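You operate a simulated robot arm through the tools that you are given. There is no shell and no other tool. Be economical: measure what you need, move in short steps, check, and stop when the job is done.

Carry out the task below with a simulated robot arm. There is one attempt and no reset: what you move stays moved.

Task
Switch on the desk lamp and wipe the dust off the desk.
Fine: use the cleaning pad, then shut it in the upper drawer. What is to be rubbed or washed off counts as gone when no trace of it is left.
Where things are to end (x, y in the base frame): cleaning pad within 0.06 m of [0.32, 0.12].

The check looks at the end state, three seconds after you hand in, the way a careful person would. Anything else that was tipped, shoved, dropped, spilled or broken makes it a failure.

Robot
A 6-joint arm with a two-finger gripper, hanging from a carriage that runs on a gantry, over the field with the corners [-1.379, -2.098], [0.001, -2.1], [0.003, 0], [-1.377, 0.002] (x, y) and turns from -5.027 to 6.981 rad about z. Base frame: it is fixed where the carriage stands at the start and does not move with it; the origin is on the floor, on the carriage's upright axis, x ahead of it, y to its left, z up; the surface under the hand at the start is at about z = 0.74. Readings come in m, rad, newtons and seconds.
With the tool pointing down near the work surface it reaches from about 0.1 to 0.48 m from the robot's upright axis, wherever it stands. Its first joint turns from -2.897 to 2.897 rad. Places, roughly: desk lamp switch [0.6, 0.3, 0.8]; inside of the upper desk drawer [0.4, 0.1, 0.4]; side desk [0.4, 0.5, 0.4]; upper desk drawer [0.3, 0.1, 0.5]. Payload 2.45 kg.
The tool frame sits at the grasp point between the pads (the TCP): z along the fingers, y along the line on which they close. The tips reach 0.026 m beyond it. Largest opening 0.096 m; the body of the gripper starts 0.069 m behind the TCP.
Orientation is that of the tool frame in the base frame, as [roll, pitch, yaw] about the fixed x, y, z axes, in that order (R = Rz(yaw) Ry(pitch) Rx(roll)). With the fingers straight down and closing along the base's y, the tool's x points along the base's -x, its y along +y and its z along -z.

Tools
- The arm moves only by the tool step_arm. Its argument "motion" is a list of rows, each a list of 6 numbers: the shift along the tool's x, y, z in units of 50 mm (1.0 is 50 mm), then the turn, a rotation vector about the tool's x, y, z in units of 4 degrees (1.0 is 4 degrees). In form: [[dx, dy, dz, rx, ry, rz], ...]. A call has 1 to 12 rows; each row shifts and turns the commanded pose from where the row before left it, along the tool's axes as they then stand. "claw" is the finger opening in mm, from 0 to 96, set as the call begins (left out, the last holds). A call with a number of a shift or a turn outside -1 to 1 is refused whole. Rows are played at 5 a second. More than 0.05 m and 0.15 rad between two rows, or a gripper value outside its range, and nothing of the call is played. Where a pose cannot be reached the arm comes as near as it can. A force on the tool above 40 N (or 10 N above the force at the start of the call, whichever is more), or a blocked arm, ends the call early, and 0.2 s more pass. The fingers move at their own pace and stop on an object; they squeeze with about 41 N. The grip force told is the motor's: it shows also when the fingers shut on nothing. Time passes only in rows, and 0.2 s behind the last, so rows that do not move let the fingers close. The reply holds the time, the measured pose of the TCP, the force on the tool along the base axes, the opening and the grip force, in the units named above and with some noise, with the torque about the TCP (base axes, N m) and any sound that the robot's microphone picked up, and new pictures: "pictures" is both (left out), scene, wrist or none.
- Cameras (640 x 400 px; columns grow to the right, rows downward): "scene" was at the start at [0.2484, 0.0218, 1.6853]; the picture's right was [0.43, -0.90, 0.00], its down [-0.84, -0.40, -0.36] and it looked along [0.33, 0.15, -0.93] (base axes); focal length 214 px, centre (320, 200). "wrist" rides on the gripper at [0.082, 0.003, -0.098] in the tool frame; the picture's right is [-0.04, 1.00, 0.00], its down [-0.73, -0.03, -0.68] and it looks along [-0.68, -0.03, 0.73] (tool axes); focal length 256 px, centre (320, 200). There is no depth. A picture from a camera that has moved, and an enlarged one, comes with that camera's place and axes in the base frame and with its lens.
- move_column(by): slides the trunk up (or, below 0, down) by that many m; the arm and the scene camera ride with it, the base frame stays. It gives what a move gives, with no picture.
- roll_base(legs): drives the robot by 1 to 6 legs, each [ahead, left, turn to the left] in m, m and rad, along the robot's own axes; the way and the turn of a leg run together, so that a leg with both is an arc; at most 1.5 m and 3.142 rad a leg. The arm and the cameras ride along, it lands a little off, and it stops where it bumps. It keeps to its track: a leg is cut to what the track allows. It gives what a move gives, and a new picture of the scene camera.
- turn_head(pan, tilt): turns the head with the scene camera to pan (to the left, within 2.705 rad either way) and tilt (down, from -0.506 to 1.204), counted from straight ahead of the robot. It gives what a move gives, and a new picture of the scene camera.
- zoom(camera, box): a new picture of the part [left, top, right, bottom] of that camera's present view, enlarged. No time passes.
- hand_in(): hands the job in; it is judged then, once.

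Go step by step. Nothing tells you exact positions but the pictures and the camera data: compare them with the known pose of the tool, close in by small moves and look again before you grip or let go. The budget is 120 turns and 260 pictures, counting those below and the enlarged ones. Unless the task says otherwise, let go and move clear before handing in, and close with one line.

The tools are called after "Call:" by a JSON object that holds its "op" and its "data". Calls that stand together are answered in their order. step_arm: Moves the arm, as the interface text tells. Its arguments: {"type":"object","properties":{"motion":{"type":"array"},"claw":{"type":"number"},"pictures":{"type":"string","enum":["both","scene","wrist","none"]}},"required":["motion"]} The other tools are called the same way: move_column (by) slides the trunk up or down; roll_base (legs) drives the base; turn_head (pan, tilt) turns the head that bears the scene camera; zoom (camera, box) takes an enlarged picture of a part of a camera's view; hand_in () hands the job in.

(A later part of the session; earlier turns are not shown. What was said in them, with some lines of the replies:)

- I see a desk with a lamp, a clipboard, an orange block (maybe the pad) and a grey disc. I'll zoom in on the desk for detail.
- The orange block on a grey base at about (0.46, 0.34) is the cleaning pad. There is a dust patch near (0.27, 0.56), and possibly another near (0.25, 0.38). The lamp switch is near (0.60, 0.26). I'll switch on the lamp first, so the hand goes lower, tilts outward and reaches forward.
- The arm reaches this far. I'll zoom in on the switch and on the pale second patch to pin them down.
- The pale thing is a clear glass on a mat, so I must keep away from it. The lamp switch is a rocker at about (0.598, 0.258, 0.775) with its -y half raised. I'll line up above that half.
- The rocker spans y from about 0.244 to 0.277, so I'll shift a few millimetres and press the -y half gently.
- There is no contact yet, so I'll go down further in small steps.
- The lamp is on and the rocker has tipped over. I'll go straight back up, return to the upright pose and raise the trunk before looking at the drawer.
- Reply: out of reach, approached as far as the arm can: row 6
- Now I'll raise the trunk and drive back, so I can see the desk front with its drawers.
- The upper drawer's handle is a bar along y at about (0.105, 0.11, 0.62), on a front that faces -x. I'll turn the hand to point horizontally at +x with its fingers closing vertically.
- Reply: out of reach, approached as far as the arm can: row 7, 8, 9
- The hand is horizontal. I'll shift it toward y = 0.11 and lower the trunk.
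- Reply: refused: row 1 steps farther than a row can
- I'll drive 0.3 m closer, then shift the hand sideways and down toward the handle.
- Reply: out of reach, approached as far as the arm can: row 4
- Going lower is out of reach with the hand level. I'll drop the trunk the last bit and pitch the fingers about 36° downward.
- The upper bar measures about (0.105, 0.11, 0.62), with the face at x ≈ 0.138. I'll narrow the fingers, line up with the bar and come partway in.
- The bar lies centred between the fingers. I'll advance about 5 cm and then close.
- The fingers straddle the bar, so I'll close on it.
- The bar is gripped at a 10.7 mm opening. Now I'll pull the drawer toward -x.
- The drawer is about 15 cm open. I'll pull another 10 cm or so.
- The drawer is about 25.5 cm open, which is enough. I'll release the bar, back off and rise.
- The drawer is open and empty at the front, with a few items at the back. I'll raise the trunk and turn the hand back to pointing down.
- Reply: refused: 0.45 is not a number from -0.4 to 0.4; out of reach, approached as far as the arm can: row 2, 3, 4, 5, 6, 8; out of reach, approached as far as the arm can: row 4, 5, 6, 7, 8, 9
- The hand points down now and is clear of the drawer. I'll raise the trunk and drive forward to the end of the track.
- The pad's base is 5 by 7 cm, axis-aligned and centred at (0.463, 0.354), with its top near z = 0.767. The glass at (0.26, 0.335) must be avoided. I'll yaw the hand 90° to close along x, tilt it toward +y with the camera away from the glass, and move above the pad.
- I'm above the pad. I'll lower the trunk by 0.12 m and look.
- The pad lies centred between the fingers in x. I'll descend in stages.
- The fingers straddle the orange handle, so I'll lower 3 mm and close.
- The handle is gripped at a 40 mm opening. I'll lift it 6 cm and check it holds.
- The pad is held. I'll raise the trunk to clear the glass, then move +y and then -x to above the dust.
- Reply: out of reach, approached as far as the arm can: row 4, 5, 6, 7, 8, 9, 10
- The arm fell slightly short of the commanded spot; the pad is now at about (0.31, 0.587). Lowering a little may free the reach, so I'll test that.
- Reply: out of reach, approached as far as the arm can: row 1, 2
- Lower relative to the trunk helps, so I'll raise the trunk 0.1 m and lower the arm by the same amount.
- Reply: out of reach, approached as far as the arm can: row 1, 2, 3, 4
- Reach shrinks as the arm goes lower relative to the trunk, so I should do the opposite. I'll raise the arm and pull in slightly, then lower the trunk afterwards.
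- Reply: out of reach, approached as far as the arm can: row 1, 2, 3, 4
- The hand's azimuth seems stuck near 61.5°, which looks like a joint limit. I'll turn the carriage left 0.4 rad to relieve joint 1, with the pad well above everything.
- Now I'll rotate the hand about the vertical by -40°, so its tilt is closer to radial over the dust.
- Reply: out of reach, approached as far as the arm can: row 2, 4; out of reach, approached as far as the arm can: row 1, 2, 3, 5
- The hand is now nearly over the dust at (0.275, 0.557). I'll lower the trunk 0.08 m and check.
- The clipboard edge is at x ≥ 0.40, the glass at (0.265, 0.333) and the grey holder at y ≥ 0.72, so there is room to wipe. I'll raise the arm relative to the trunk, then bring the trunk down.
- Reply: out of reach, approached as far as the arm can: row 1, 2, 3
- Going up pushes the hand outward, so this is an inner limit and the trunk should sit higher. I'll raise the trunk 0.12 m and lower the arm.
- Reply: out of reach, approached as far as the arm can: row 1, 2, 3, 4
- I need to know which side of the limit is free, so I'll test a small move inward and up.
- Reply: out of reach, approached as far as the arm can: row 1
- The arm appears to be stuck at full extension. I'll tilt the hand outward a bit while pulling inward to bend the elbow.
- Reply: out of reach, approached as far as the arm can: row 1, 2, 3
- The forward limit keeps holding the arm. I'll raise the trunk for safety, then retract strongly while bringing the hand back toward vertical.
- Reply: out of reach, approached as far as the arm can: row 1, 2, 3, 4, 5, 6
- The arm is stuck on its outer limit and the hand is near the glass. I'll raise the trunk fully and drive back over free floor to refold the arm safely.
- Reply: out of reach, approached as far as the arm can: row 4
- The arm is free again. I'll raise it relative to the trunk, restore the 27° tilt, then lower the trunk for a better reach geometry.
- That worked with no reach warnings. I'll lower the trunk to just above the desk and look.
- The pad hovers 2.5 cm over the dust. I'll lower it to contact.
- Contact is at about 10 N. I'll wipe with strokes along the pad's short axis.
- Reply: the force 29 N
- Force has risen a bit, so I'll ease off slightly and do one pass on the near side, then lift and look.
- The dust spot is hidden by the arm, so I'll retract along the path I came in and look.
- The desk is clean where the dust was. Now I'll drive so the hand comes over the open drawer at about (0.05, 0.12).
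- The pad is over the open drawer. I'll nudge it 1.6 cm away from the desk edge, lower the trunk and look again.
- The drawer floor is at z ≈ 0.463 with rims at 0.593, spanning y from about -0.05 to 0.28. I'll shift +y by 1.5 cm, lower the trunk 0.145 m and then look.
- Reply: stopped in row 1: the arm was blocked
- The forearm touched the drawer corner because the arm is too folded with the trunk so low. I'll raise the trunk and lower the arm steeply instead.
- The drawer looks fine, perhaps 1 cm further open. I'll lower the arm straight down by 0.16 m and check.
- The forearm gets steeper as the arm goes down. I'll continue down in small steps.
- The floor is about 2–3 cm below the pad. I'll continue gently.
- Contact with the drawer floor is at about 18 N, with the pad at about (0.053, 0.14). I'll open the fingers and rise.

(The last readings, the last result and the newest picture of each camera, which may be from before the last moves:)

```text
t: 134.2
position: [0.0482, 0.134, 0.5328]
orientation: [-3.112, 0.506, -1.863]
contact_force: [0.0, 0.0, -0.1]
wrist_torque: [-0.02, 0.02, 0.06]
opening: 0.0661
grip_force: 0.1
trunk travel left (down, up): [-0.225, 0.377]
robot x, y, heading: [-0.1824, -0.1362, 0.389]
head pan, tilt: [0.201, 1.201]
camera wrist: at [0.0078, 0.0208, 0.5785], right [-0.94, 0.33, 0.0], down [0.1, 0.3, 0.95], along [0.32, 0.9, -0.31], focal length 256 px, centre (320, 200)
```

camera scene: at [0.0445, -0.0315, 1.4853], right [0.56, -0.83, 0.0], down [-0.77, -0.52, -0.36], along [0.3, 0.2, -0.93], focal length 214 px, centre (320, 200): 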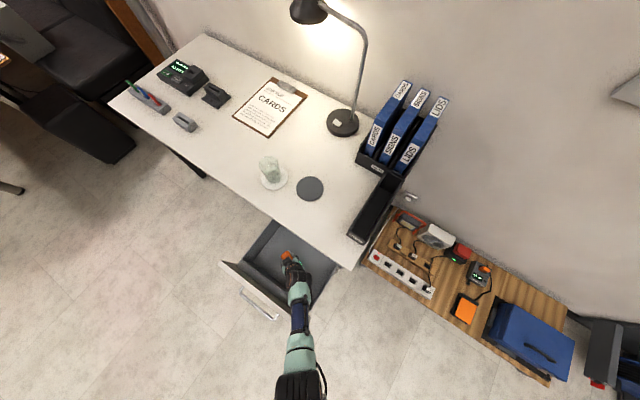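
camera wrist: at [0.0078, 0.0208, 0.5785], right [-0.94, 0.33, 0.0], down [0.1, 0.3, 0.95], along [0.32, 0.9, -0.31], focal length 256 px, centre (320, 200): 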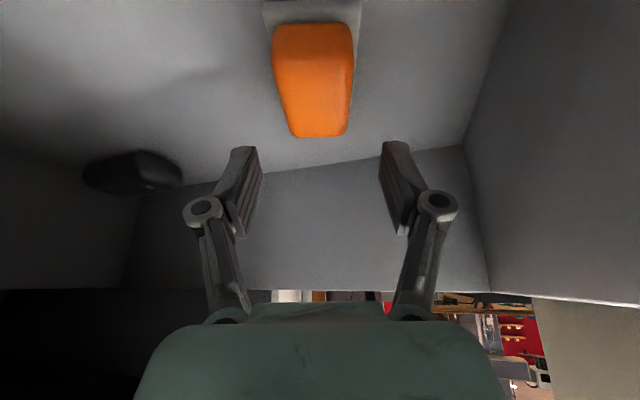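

The pad lies flat in the drawer. I'll rise straight up out of the drawer.

Call:
{"op": "step_arm", "data": {"motion": [[-0.388, 0, -0.7, 0, 0, 0], [-0.388, 0, -0.7, 0, 0, 0], [-0.388, 0, -0.7, 0, 0, 0], [-0.388, 0, -0.7, 0, 0, 0], [-0.388, 0, -0.7, 0, 0, 0], [-0.388, 0, -0.7, 0, 0, 0], [-0.388, 0, -0.7, 0, 0, 0]], "pictures": "none"}}

Call:
{"op": "move_column", "data": {"by": 0.15}}

Call:
{"op": "roll_base", "data": {"legs": [[-0.45, 0.1, 0], [0, 0, -0.392]]}}

Call:
{"op": "zoom", "data": {"camera": "scene", "box": [200, 0, 520, 200]}}

```text
t: 135.8
position: [0.0428, 0.1341, 0.814]
orientation: [-3.114, 0.506, -1.863]
contact_force: [-0.6, -0.7, 0.0]
wrist_torque: [-0.01, 0.02, -0.01]
opening: 0.0661
grip_force: 0.1
trunk travel left (down, up): [-0.225, 0.377]
robot x, y, heading: [-0.184, -0.1405, 0.394]
head pan, tilt: [0.201, 1.201]
```

```text
t: 137.6
position: [0.0417, 0.134, 0.9625]
orientation: [-3.113, 0.505, -1.86]
contact_force: [-0.1, 0.6, 0.1]
wrist_torque: [0.0, 0.01, 0.01]
opening: 0.0663
grip_force: 0.1
trunk travel left (down, up): [-0.375, 0.227]
robot x, y, heading: [-0.1861, -0.137, 0.39]
head pan, tilt: [0.201, 1.201]
```

```text
t: 141.5
position: [-0.3283, -0.0516, 0.9621]
orientation: [-3.114, 0.506, -2.245]
contact_force: [0.6, -0.5, -0.6]
wrist_torque: [0.03, -0.01, 0.01]
opening: 0.0659
grip_force: 0.0
trunk travel left (down, up): [-0.375, 0.227]
robot x, y, heading: [-0.6387, -0.222, 0.014]
head pan, tilt: [0.201, 1.201]
camera scene: at [-0.3872, -0.2069, 1.6353], right [0.21, -0.98, 0.0], down [-0.91, -0.2, -0.36], along [0.35, 0.08, -0.93], focal length 214 px, centre (320, 200)
```

scene: 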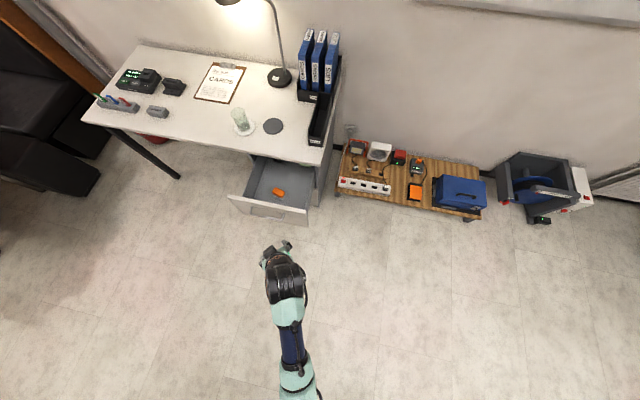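

```text
2.00 times, centred on (360, 100) of scene
camera zoom: at [-0.3872, -0.2069, 1.6353], right [0.21, -0.98, 0.0], down [-0.91, -0.2, -0.36], along [0.35, 0.08, -0.93], focal length 429 px, centre (240, 400)
```

zoom: 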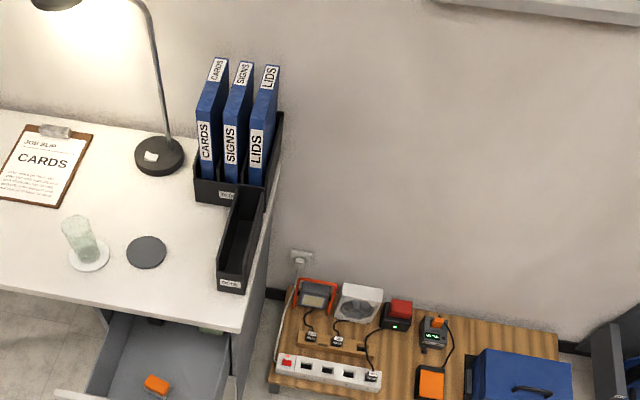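

The pad sits upright in the drawer. I'll turn the hand to its handle-grasp attitude, pointing forward and 37° down with vertical closing.

Call:
{"op": "step_arm", "data": {"motion": [[0, 0, 0, 0.83, 0.175, -0.983], [0, 0, 0, 0.83, 0.175, -0.983], [0, 0, 0, 0.83, 0.175, -0.983], [0, 0, 0, 0.83, 0.175, -0.983], [0, 0, 0, 0.83, 0.175, -0.983], [0, 0, 0, 0.83, 0.175, -0.983], [0, 0, 0, 0.83, 0.175, -0.983], [0, 0, 0, 0.83, 0.175, -0.983], [0, 0, 0, 0.83, 0.175, -0.983], [0, 0, 0, 0.83, 0.175, -0.983], [0, 0, 0, 0.83, 0.175, -0.983], [0, 0, 0, 0.83, 0.175, -0.983]], "claw": 38}}

Call:
{"op": "zoom", "data": {"camera": "scene", "box": [200, 140, 360, 260]}}

```text
t: 144.1
position: [-0.3288, -0.0529, 0.9629]
orientation: [-2.202, -0.013, -1.584]
contact_force: [-0.3, 0.6, 1.2]
wrist_torque: [-0.02, 0.01, 0.01]
opening: 0.0379
grip_force: 0.0
trunk travel left (down, up): [-0.375, 0.227]
robot x, y, heading: [-0.6404, -0.2185, 0.01]
head pan, tilt: [0.201, 1.201]
camera scene: at [-0.3872, -0.2069, 1.6353], right [0.21, -0.98, 0.0], down [-0.91, -0.2, -0.36], along [0.35, 0.08, -0.93], focal length 214 px, centre (320, 200)
camera wrist: at [-0.4104, -0.1327, 1.0181], right [-0.59, 0.04, -0.81], down [-0.52, 0.75, 0.41], along [0.62, 0.67, -0.42], focal length 256 px, centre (320, 200)
```

scene: 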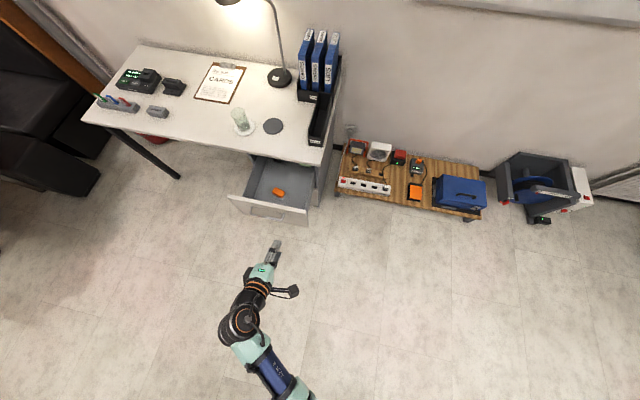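
wrist: 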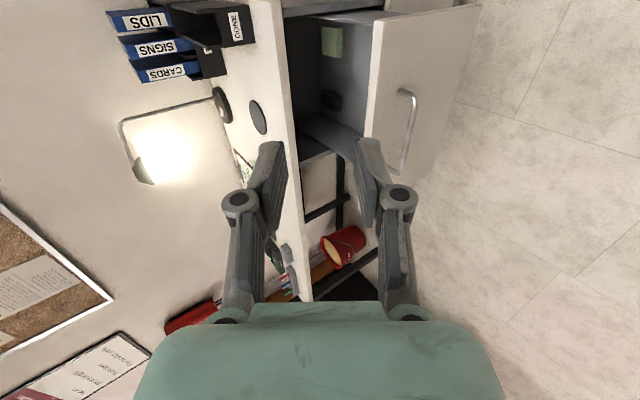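

```text
3.33 times, centred on (280, 200) of scene
camera zoom: at [-0.3872, -0.2069, 1.6353], right [0.21, -0.98, 0.0], down [-0.91, -0.2, -0.36], along [0.35, 0.08, -0.93], focal length 715 px, centre (453, 200)
```

zoom: 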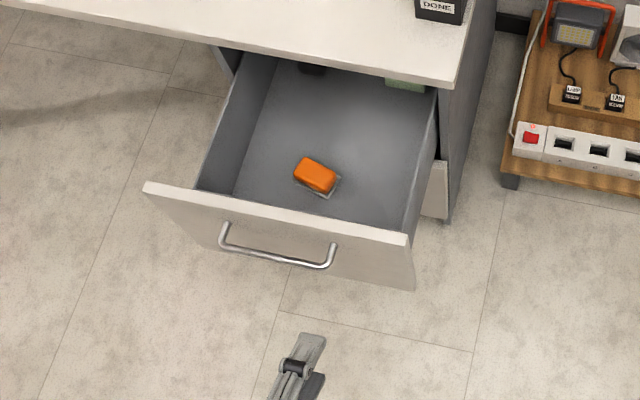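

The pad is at (0.052, 0.142) and should end near (0.307, 0.142) once closed, which is within tolerance. The bar is at x ≈ -0.150. I'll position the hand in front of the handle and lower.

Call:
{"op": "step_arm", "data": {"motion": [[0, 0.455, -0.595, 0, 0, 0], [0, 0.455, -0.595, 0, 0, 0]], "pictures": "none"}}

Call:
{"op": "roll_base", "data": {"legs": [[0.16, 0.15, -0.012]]}}

Call:
{"op": "move_column", "data": {"by": -0.29}}

Call:
{"op": "step_arm", "data": {"motion": [[0, 0, 0, 0, 0, 0]]}}

Call:
{"op": "zoom", "data": {"camera": "scene", "box": [220, 200, 400, 340]}}

```text
t: 144.7
position: [-0.4024, -0.0512, 0.9619]
orientation: [-2.206, -0.014, -1.583]
contact_force: [0.6, -0.1, -0.1]
wrist_torque: [0.02, 0.0, -0.01]
opening: 0.038
grip_force: 0.1
trunk travel left (down, up): [-0.375, 0.227]
robot x, y, heading: [-0.6353, -0.2179, 0.012]
head pan, tilt: [0.201, 1.201]
```

```text
t: 146.4
position: [-0.2412, 0.095, 0.961]
orientation: [-2.206, -0.014, -1.601]
contact_force: [-0.1, 0.2, 1.4]
wrist_torque: [-0.02, 0.03, -0.01]
opening: 0.0379
grip_force: 0.1
trunk travel left (down, up): [-0.375, 0.227]
robot x, y, heading: [-0.4825, -0.0685, -0.003]
head pan, tilt: [0.201, 1.201]
camera scene: at [-0.2278, -0.0609, 1.6353], right [0.19, -0.98, 0.0], down [-0.91, -0.18, -0.36], along [0.36, 0.07, -0.93], focal length 214 px, centre (320, 200)
```

scene: 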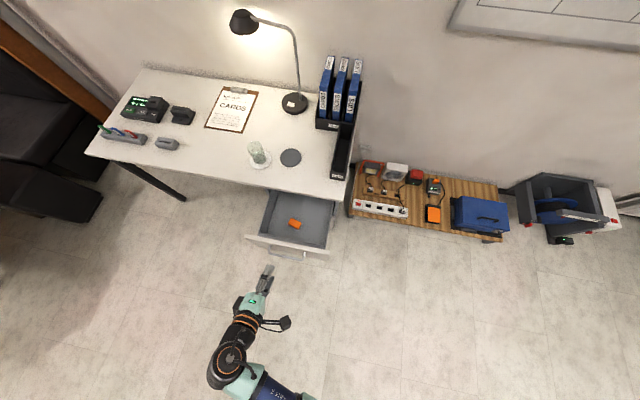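

```text
t: 149.3
position: [-0.2418, 0.0949, 0.671]
orientation: [-2.206, -0.013, -1.6]
contact_force: [0.2, -0.6, -0.6]
wrist_torque: [0.0, 0.0, 0.0]
opening: 0.0377
grip_force: 0.1
trunk travel left (down, up): [-0.085, 0.517]
robot x, y, heading: [-0.4813, -0.0707, -0.007]
head pan, tilt: [0.201, 1.201]
```

```text
t: 149.7
position: [-0.2413, 0.0953, 0.6706]
orientation: [-2.204, -0.014, -1.602]
contact_force: [0.0, 0.2, 0.4]
wrist_torque: [-0.02, 0.0, -0.02]
opening: 0.0381
grip_force: 0.0
trunk travel left (down, up): [-0.085, 0.517]
robot x, y, heading: [-0.4817, -0.0654, -0.004]
head pan, tilt: [0.201, 1.201]
camera scene: at [-0.2278, -0.0609, 1.3453], right [0.19, -0.98, 0.0], down [-0.91, -0.18, -0.36], along [0.36, 0.07, -0.93], focal length 214 px, centre (320, 200)
camera wrist: at [-0.3253, 0.016, 0.7267], right [-0.59, 0.05, -0.81], down [-0.51, 0.75, 0.42], along [0.63, 0.65, -0.42], focal length 256 px, centre (320, 200)
```

scene: 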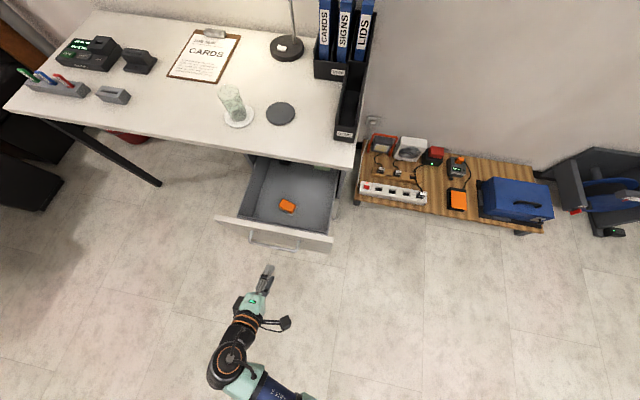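
wrist: 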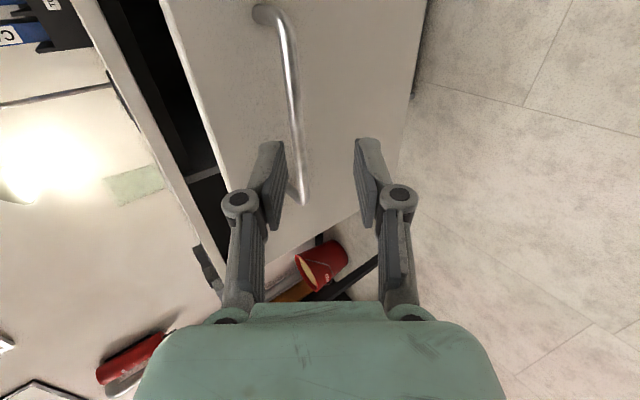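

```text
2.86 times, centred on (310, 270) of scene
camera zoom: at [-0.2278, -0.0609, 1.3453], right [0.19, -0.98, 0.0], down [-0.91, -0.18, -0.36], along [0.36, 0.07, -0.93], focal length 613 px, centre (349, 0)
```

zoom: 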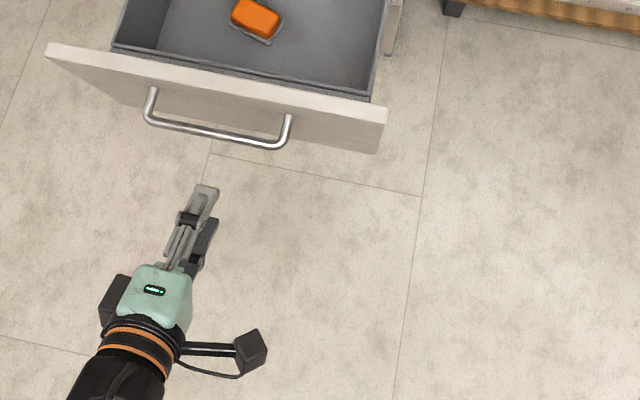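

Call:
{"op": "step_arm", "data": {"motion": [[0, -0.25, 0, 0, 0, 0], [0, 0, 0.5, 0, 0, 0], [0, 0, 0.5, 0, 0, 0]]}}

Call:
{"op": "zoom", "data": {"camera": "scene", "box": [220, 200, 340, 300]}}

```text
t: 150.5
position: [-0.1924, 0.0939, 0.6535]
orientation: [-2.205, -0.013, -1.601]
contact_force: [0.1, 0.1, -0.5]
wrist_torque: [0.02, 0.02, 0.0]
opening: 0.0382
grip_force: 0.0
trunk travel left (down, up): [-0.085, 0.517]
robot x, y, heading: [-0.483, -0.0655, -0.008]
head pan, tilt: [0.201, 1.201]
camera scene: at [-0.2276, -0.0607, 1.3454], right [0.19, -0.98, 0.0], down [-0.91, -0.18, -0.36], along [0.36, 0.07, -0.93], focal length 214 px, centre (320, 200)
camera wrist: at [-0.2767, 0.0143, 0.7084], right [-0.59, 0.05, -0.81], down [-0.51, 0.75, 0.42], along [0.63, 0.66, -0.42], focal length 256 px, centre (320, 200)
```

scene: 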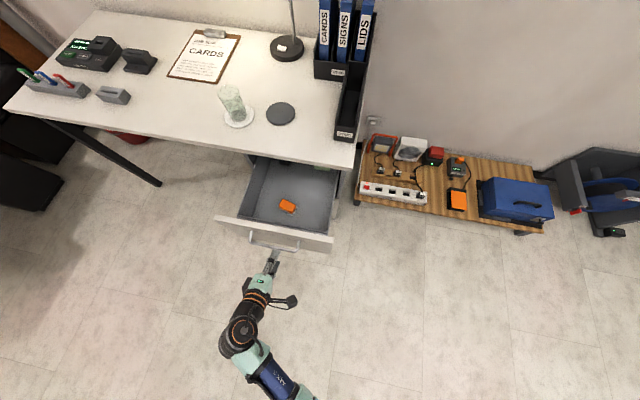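
wrist: 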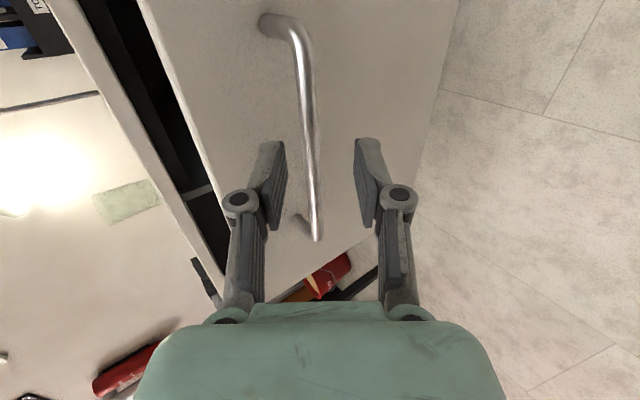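

```text
4.00 times, centred on (280, 250) of scene
camera zoom: at [-0.2276, -0.0607, 1.3454], right [0.19, -0.98, 0.0], down [-0.91, -0.18, -0.36], along [0.36, 0.07, -0.93], focal length 858 px, centre (480, 0)
```

zoom: 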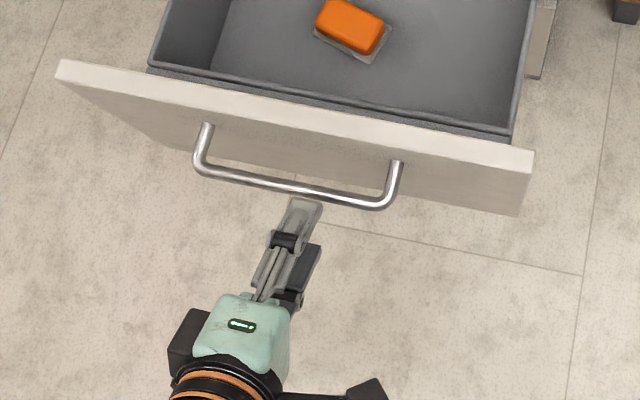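

The bar is centred between the fingers. I'll advance 4 cm and close.

Call:
{"op": "step_arm", "data": {"motion": [[0, 0, 0.3, 0, 0, 0], [0, 0, 0.3, 0, 0, 0], [0, 0, 0.22, 0, 0, 0]], "pictures": "wrist"}}

Call:
{"op": "step_arm", "data": {"motion": [[0, 0, 0, 0, 0, 0], [0, 0, 0, 0, 0, 0], [0, 0, 0, 0, 0, 0]], "claw": 0, "pictures": "wrist"}}

```text
t: 151.3
position: [-0.1596, 0.0907, 0.6276]
orientation: [-2.205, -0.014, -1.6]
contact_force: [0.5, 0.5, -1.1]
wrist_torque: [0.02, 0.01, 0.02]
opening: 0.0379
grip_force: 0.1
trunk travel left (down, up): [-0.085, 0.517]
robot x, y, heading: [-0.4822, -0.0701, -0.009]
head pan, tilt: [0.201, 1.201]
camera wrist: at [-0.2442, 0.0122, 0.6844], right [-0.59, 0.05, -0.81], down [-0.51, 0.75, 0.42], along [0.63, 0.65, -0.42], focal length 256 px, centre (320, 200)
```

wrist: 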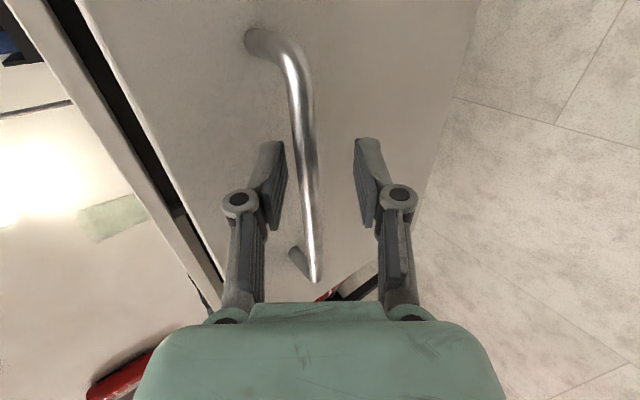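

```text
t: 152.2
position: [-0.1581, 0.0929, 0.6335]
orientation: [-2.192, -0.011, -1.598]
contact_force: [-1.3, -2.5, 11.3]
wrist_torque: [-0.68, -0.17, 0.26]
opening: 0.011
grip_force: 38.3
trunk travel left (down, up): [-0.085, 0.517]
robot x, y, heading: [-0.4802, -0.0684, -0.002]
head pan, tilt: [0.201, 1.201]
stopped in row 3: the force on the tool passed its limit at 42 N (the readings are from after the stop); the commanded pose is now the measured one
camera wrist: at [-0.2425, 0.0126, 0.6873], right [-0.58, 0.05, -0.81], down [-0.51, 0.75, 0.41], along [0.63, 0.66, -0.41], focal length 256 px, centre (320, 200)
```

wrist: 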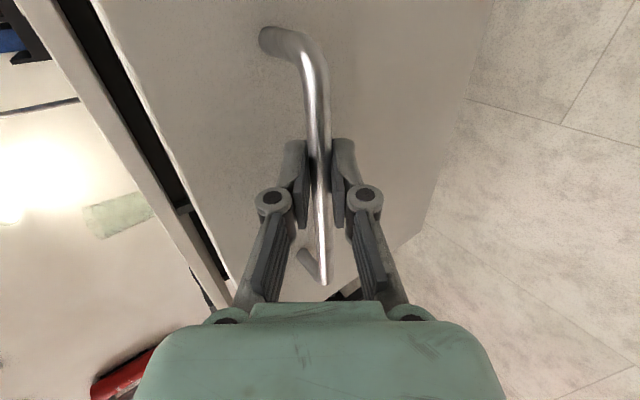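

The bar is gripped at an 11 mm opening. I'll push the drawer in smoothly.

Call:
{"op": "step_arm", "data": {"motion": [[-0.005, -0.116, 0.163, 0, 0, 0], [-0.008, -0.175, 0.244, 0, 0, 0], [-0.008, -0.175, 0.244, 0, 0, 0], [-0.008, -0.175, 0.244, 0, 0, 0], [-0.008, -0.175, 0.244, 0, 0, 0], [-0.008, -0.175, 0.244, 0, 0, 0], [-0.008, -0.175, 0.244, 0, 0, 0], [-0.008, -0.175, 0.244, 0, 0, 0], [-0.008, -0.175, 0.244, 0, 0, 0], [-0.008, -0.175, 0.244, 0, 0, 0], [-0.008, -0.175, 0.244, 0, 0, 0], [-0.005, -0.116, 0.163, 0, 0, 0]], "pictures": "scene"}}

```text
t: 154.8
position: [0.0142, 0.0917, 0.633]
orientation: [-2.195, -0.011, -1.599]
contact_force: [0.4, 1.0, 18.1]
wrist_torque: [-0.45, -0.14, 0.49]
opening: 0.0109
grip_force: 38.0
trunk travel left (down, up): [-0.085, 0.517]
robot x, y, heading: [-0.4778, -0.068, -0.004]
head pan, tilt: [0.201, 1.201]
camera scene: at [-0.2267, -0.0605, 1.3456], right [0.19, -0.98, 0.0], down [-0.91, -0.18, -0.36], along [0.36, 0.07, -0.93], focal length 214 px, centre (320, 200)
```

scene: 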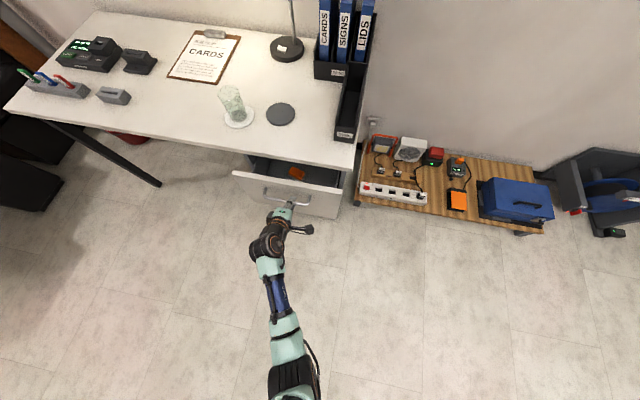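

Call:
{"op": "step_arm", "data": {"motion": [[-0.008, -0.175, 0.244, 0, 0, 0], [-0.008, -0.175, 0.244, 0, 0, 0], [-0.008, -0.175, 0.244, 0, 0, 0], [-0.008, -0.175, 0.244, 0, 0, 0], [-0.008, -0.175, 0.244, 0, 0, 0], [-0.004, -0.09, 0.125, 0, 0, 0], [-0.003, -0.07, 0.098, 0, 0, 0]], "pictures": "scene"}}

Call:
{"op": "zoom", "data": {"camera": "scene", "box": [200, 120, 380, 230]}}

```text
t: 156.3
position: [0.0958, 0.0922, 0.631]
orientation: [-2.198, -0.01, -1.599]
contact_force: [-22.6, 0.0, 30.1]
wrist_torque: [-0.67, -0.12, 0.51]
opening: 0.0112
grip_force: 37.9
trunk travel left (down, up): [-0.085, 0.517]
robot x, y, heading: [-0.481, -0.0654, -0.008]
head pan, tilt: [0.201, 1.201]
camera scene: at [-0.2302, -0.0606, 1.3449], right [0.19, -0.98, 0.0], down [-0.92, -0.18, -0.36], along [0.35, 0.07, -0.93], focal length 214 px, centre (320, 200)
```

scene: 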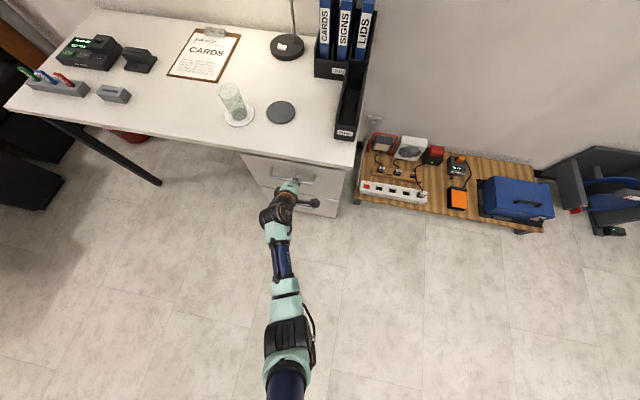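

```text
3.56 times, centred on (290, 175) of scene
camera zoom: at [-0.2302, -0.0606, 1.3449], right [0.19, -0.98, 0.0], down [-0.92, -0.18, -0.36], along [0.35, 0.07, -0.93], focal length 763 px, centre (427, 289)
```

zoom: 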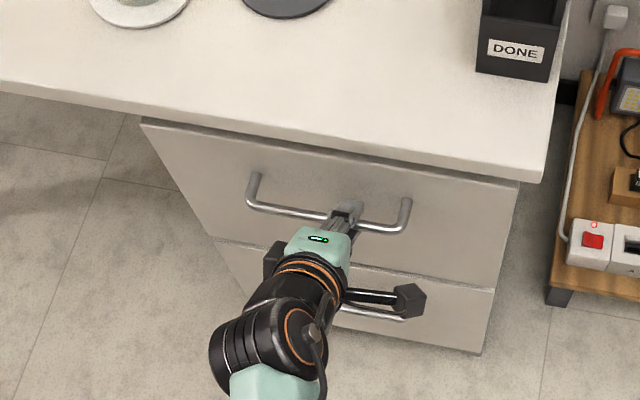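

The drawer is shut, with -22 N against the stop. I'll release and back straight off.

Call:
{"op": "step_arm", "data": {"motion": [[0, 0, 0, 0, 0, 0], [0, 0, 0, 0, 0, 0], [0, 0, 0, 0, 0, 0], [0, 0, -0.4, 0, 0, 0], [0, 0, -0.5, 0, 0, 0], [0, 0, -0.5, 0, 0, 0], [0, 0, -0.5, 0, 0, 0], [0, 0, -0.5, 0, 0, 0]], "claw": 42, "pictures": "none"}}

Call:
{"op": "roll_base", "data": {"legs": [[-0.35, 0, 0]]}}

Call:
{"op": "turn_head", "data": {"pan": 0.2, "tilt": 0.75}}

Call:
{"op": "zoom", "data": {"camera": "scene", "box": [240, 190, 380, 300]}}

Call:
{"op": "zoom", "data": {"camera": "scene", "box": [120, 90, 380, 250]}}

```text
t: 158.2
position: [0.0006, 0.0959, 0.7025]
orientation: [-2.198, -0.013, -1.6]
contact_force: [-0.4, 0.2, -0.1]
wrist_torque: [-0.01, -0.02, 0.02]
opening: 0.0422
grip_force: 0.2
trunk travel left (down, up): [-0.085, 0.517]
robot x, y, heading: [-0.4794, -0.0677, -0.007]
head pan, tilt: [0.201, 1.201]
```

```text
t: 160.4
position: [-0.3522, 0.0958, 0.7015]
orientation: [-2.197, -0.011, -1.603]
contact_force: [-0.2, 0.2, 0.2]
wrist_torque: [0.0, -0.02, 0.0]
opening: 0.0423
grip_force: 0.1
trunk travel left (down, up): [-0.085, 0.517]
robot x, y, heading: [-0.8341, -0.0652, -0.011]
head pan, tilt: [0.201, 1.201]
camera scene: at [-0.5821, -0.0592, 1.3452], right [0.19, -0.98, 0.0], down [-0.92, -0.18, -0.36], along [0.36, 0.07, -0.93], focal length 214 px, centre (320, 200)
```

scene: 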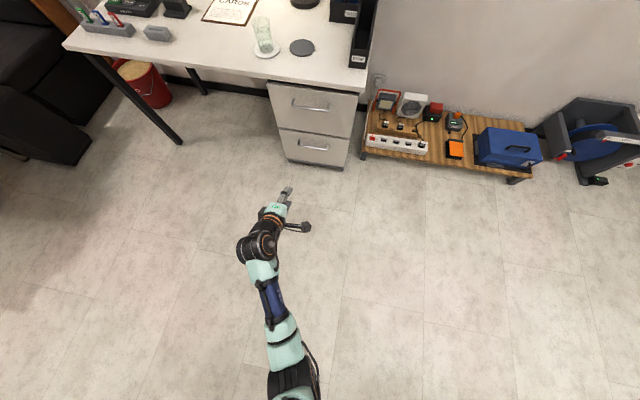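

```text
t: 161.3
position: [-0.3526, 0.0964, 0.7017]
orientation: [-2.198, -0.013, -1.605]
contact_force: [0.1, -0.2, -0.3]
wrist_torque: [0.04, -0.04, 0.0]
opening: 0.0422
grip_force: 0.0
trunk travel left (down, up): [-0.085, 0.517]
robot x, y, heading: [-0.8338, -0.0686, -0.011]
head pan, tilt: [0.201, 0.75]
camera scene: at [-0.5554, -0.0541, 1.3769], right [0.19, -0.98, 0.0], down [-0.67, -0.13, -0.73], along [0.72, 0.14, -0.68], focal length 214 px, centre (320, 200)
```

scene: 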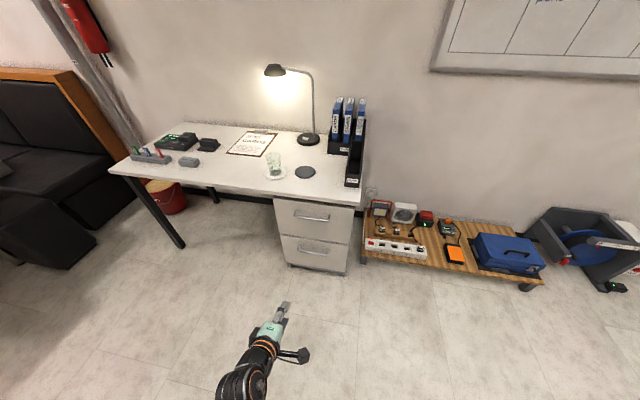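

```text
3.64 times, centred on (310, 245) of scene
camera zoom: at [-0.5554, -0.0541, 1.3769], right [0.19, -0.98, 0.0], down [-0.67, -0.13, -0.73], along [0.72, 0.14, -0.68], focal length 780 px, centre (356, 36)
```

zoom: 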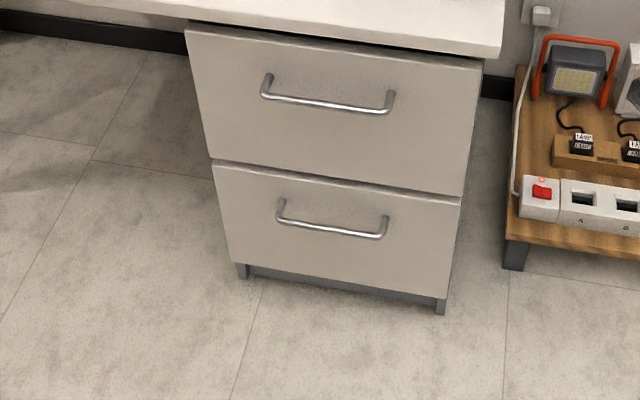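

```text
2.46 times, centred on (250, 170) of scene
camera zoom: at [-0.5554, -0.0541, 1.3769], right [0.19, -0.98, 0.0], down [-0.67, -0.13, -0.73], along [0.72, 0.14, -0.68], focal length 528 px, centre (492, 274)
```

zoom: 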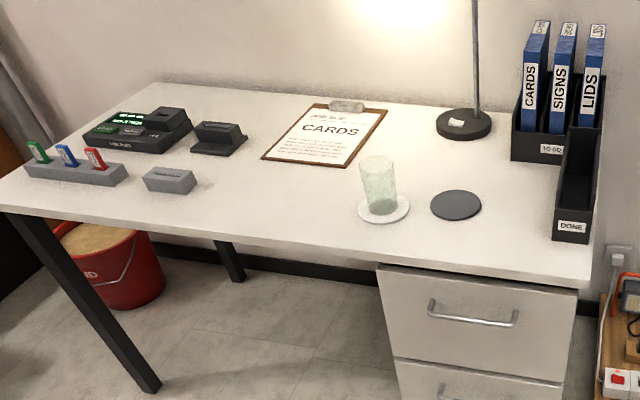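

The lamp is on, the desk shows no trace of dust, the drawer is flush and everything else stands where it was. The hand is clear, so I'm handing in.

Call:
{"op": "hand_in", "data": {}}

```text
The job is handed in.
```

The desk lamp is on, the dust is wiped off the desk, and the cleaning pad is shut in the upper drawer at about (0.31, 0.14), worked out from where I set it down before closing, and within the 0.06 m limit. The forearm touched the open drawer once while I was lowering the pad, but nothing looked moved or damaged afterwards.
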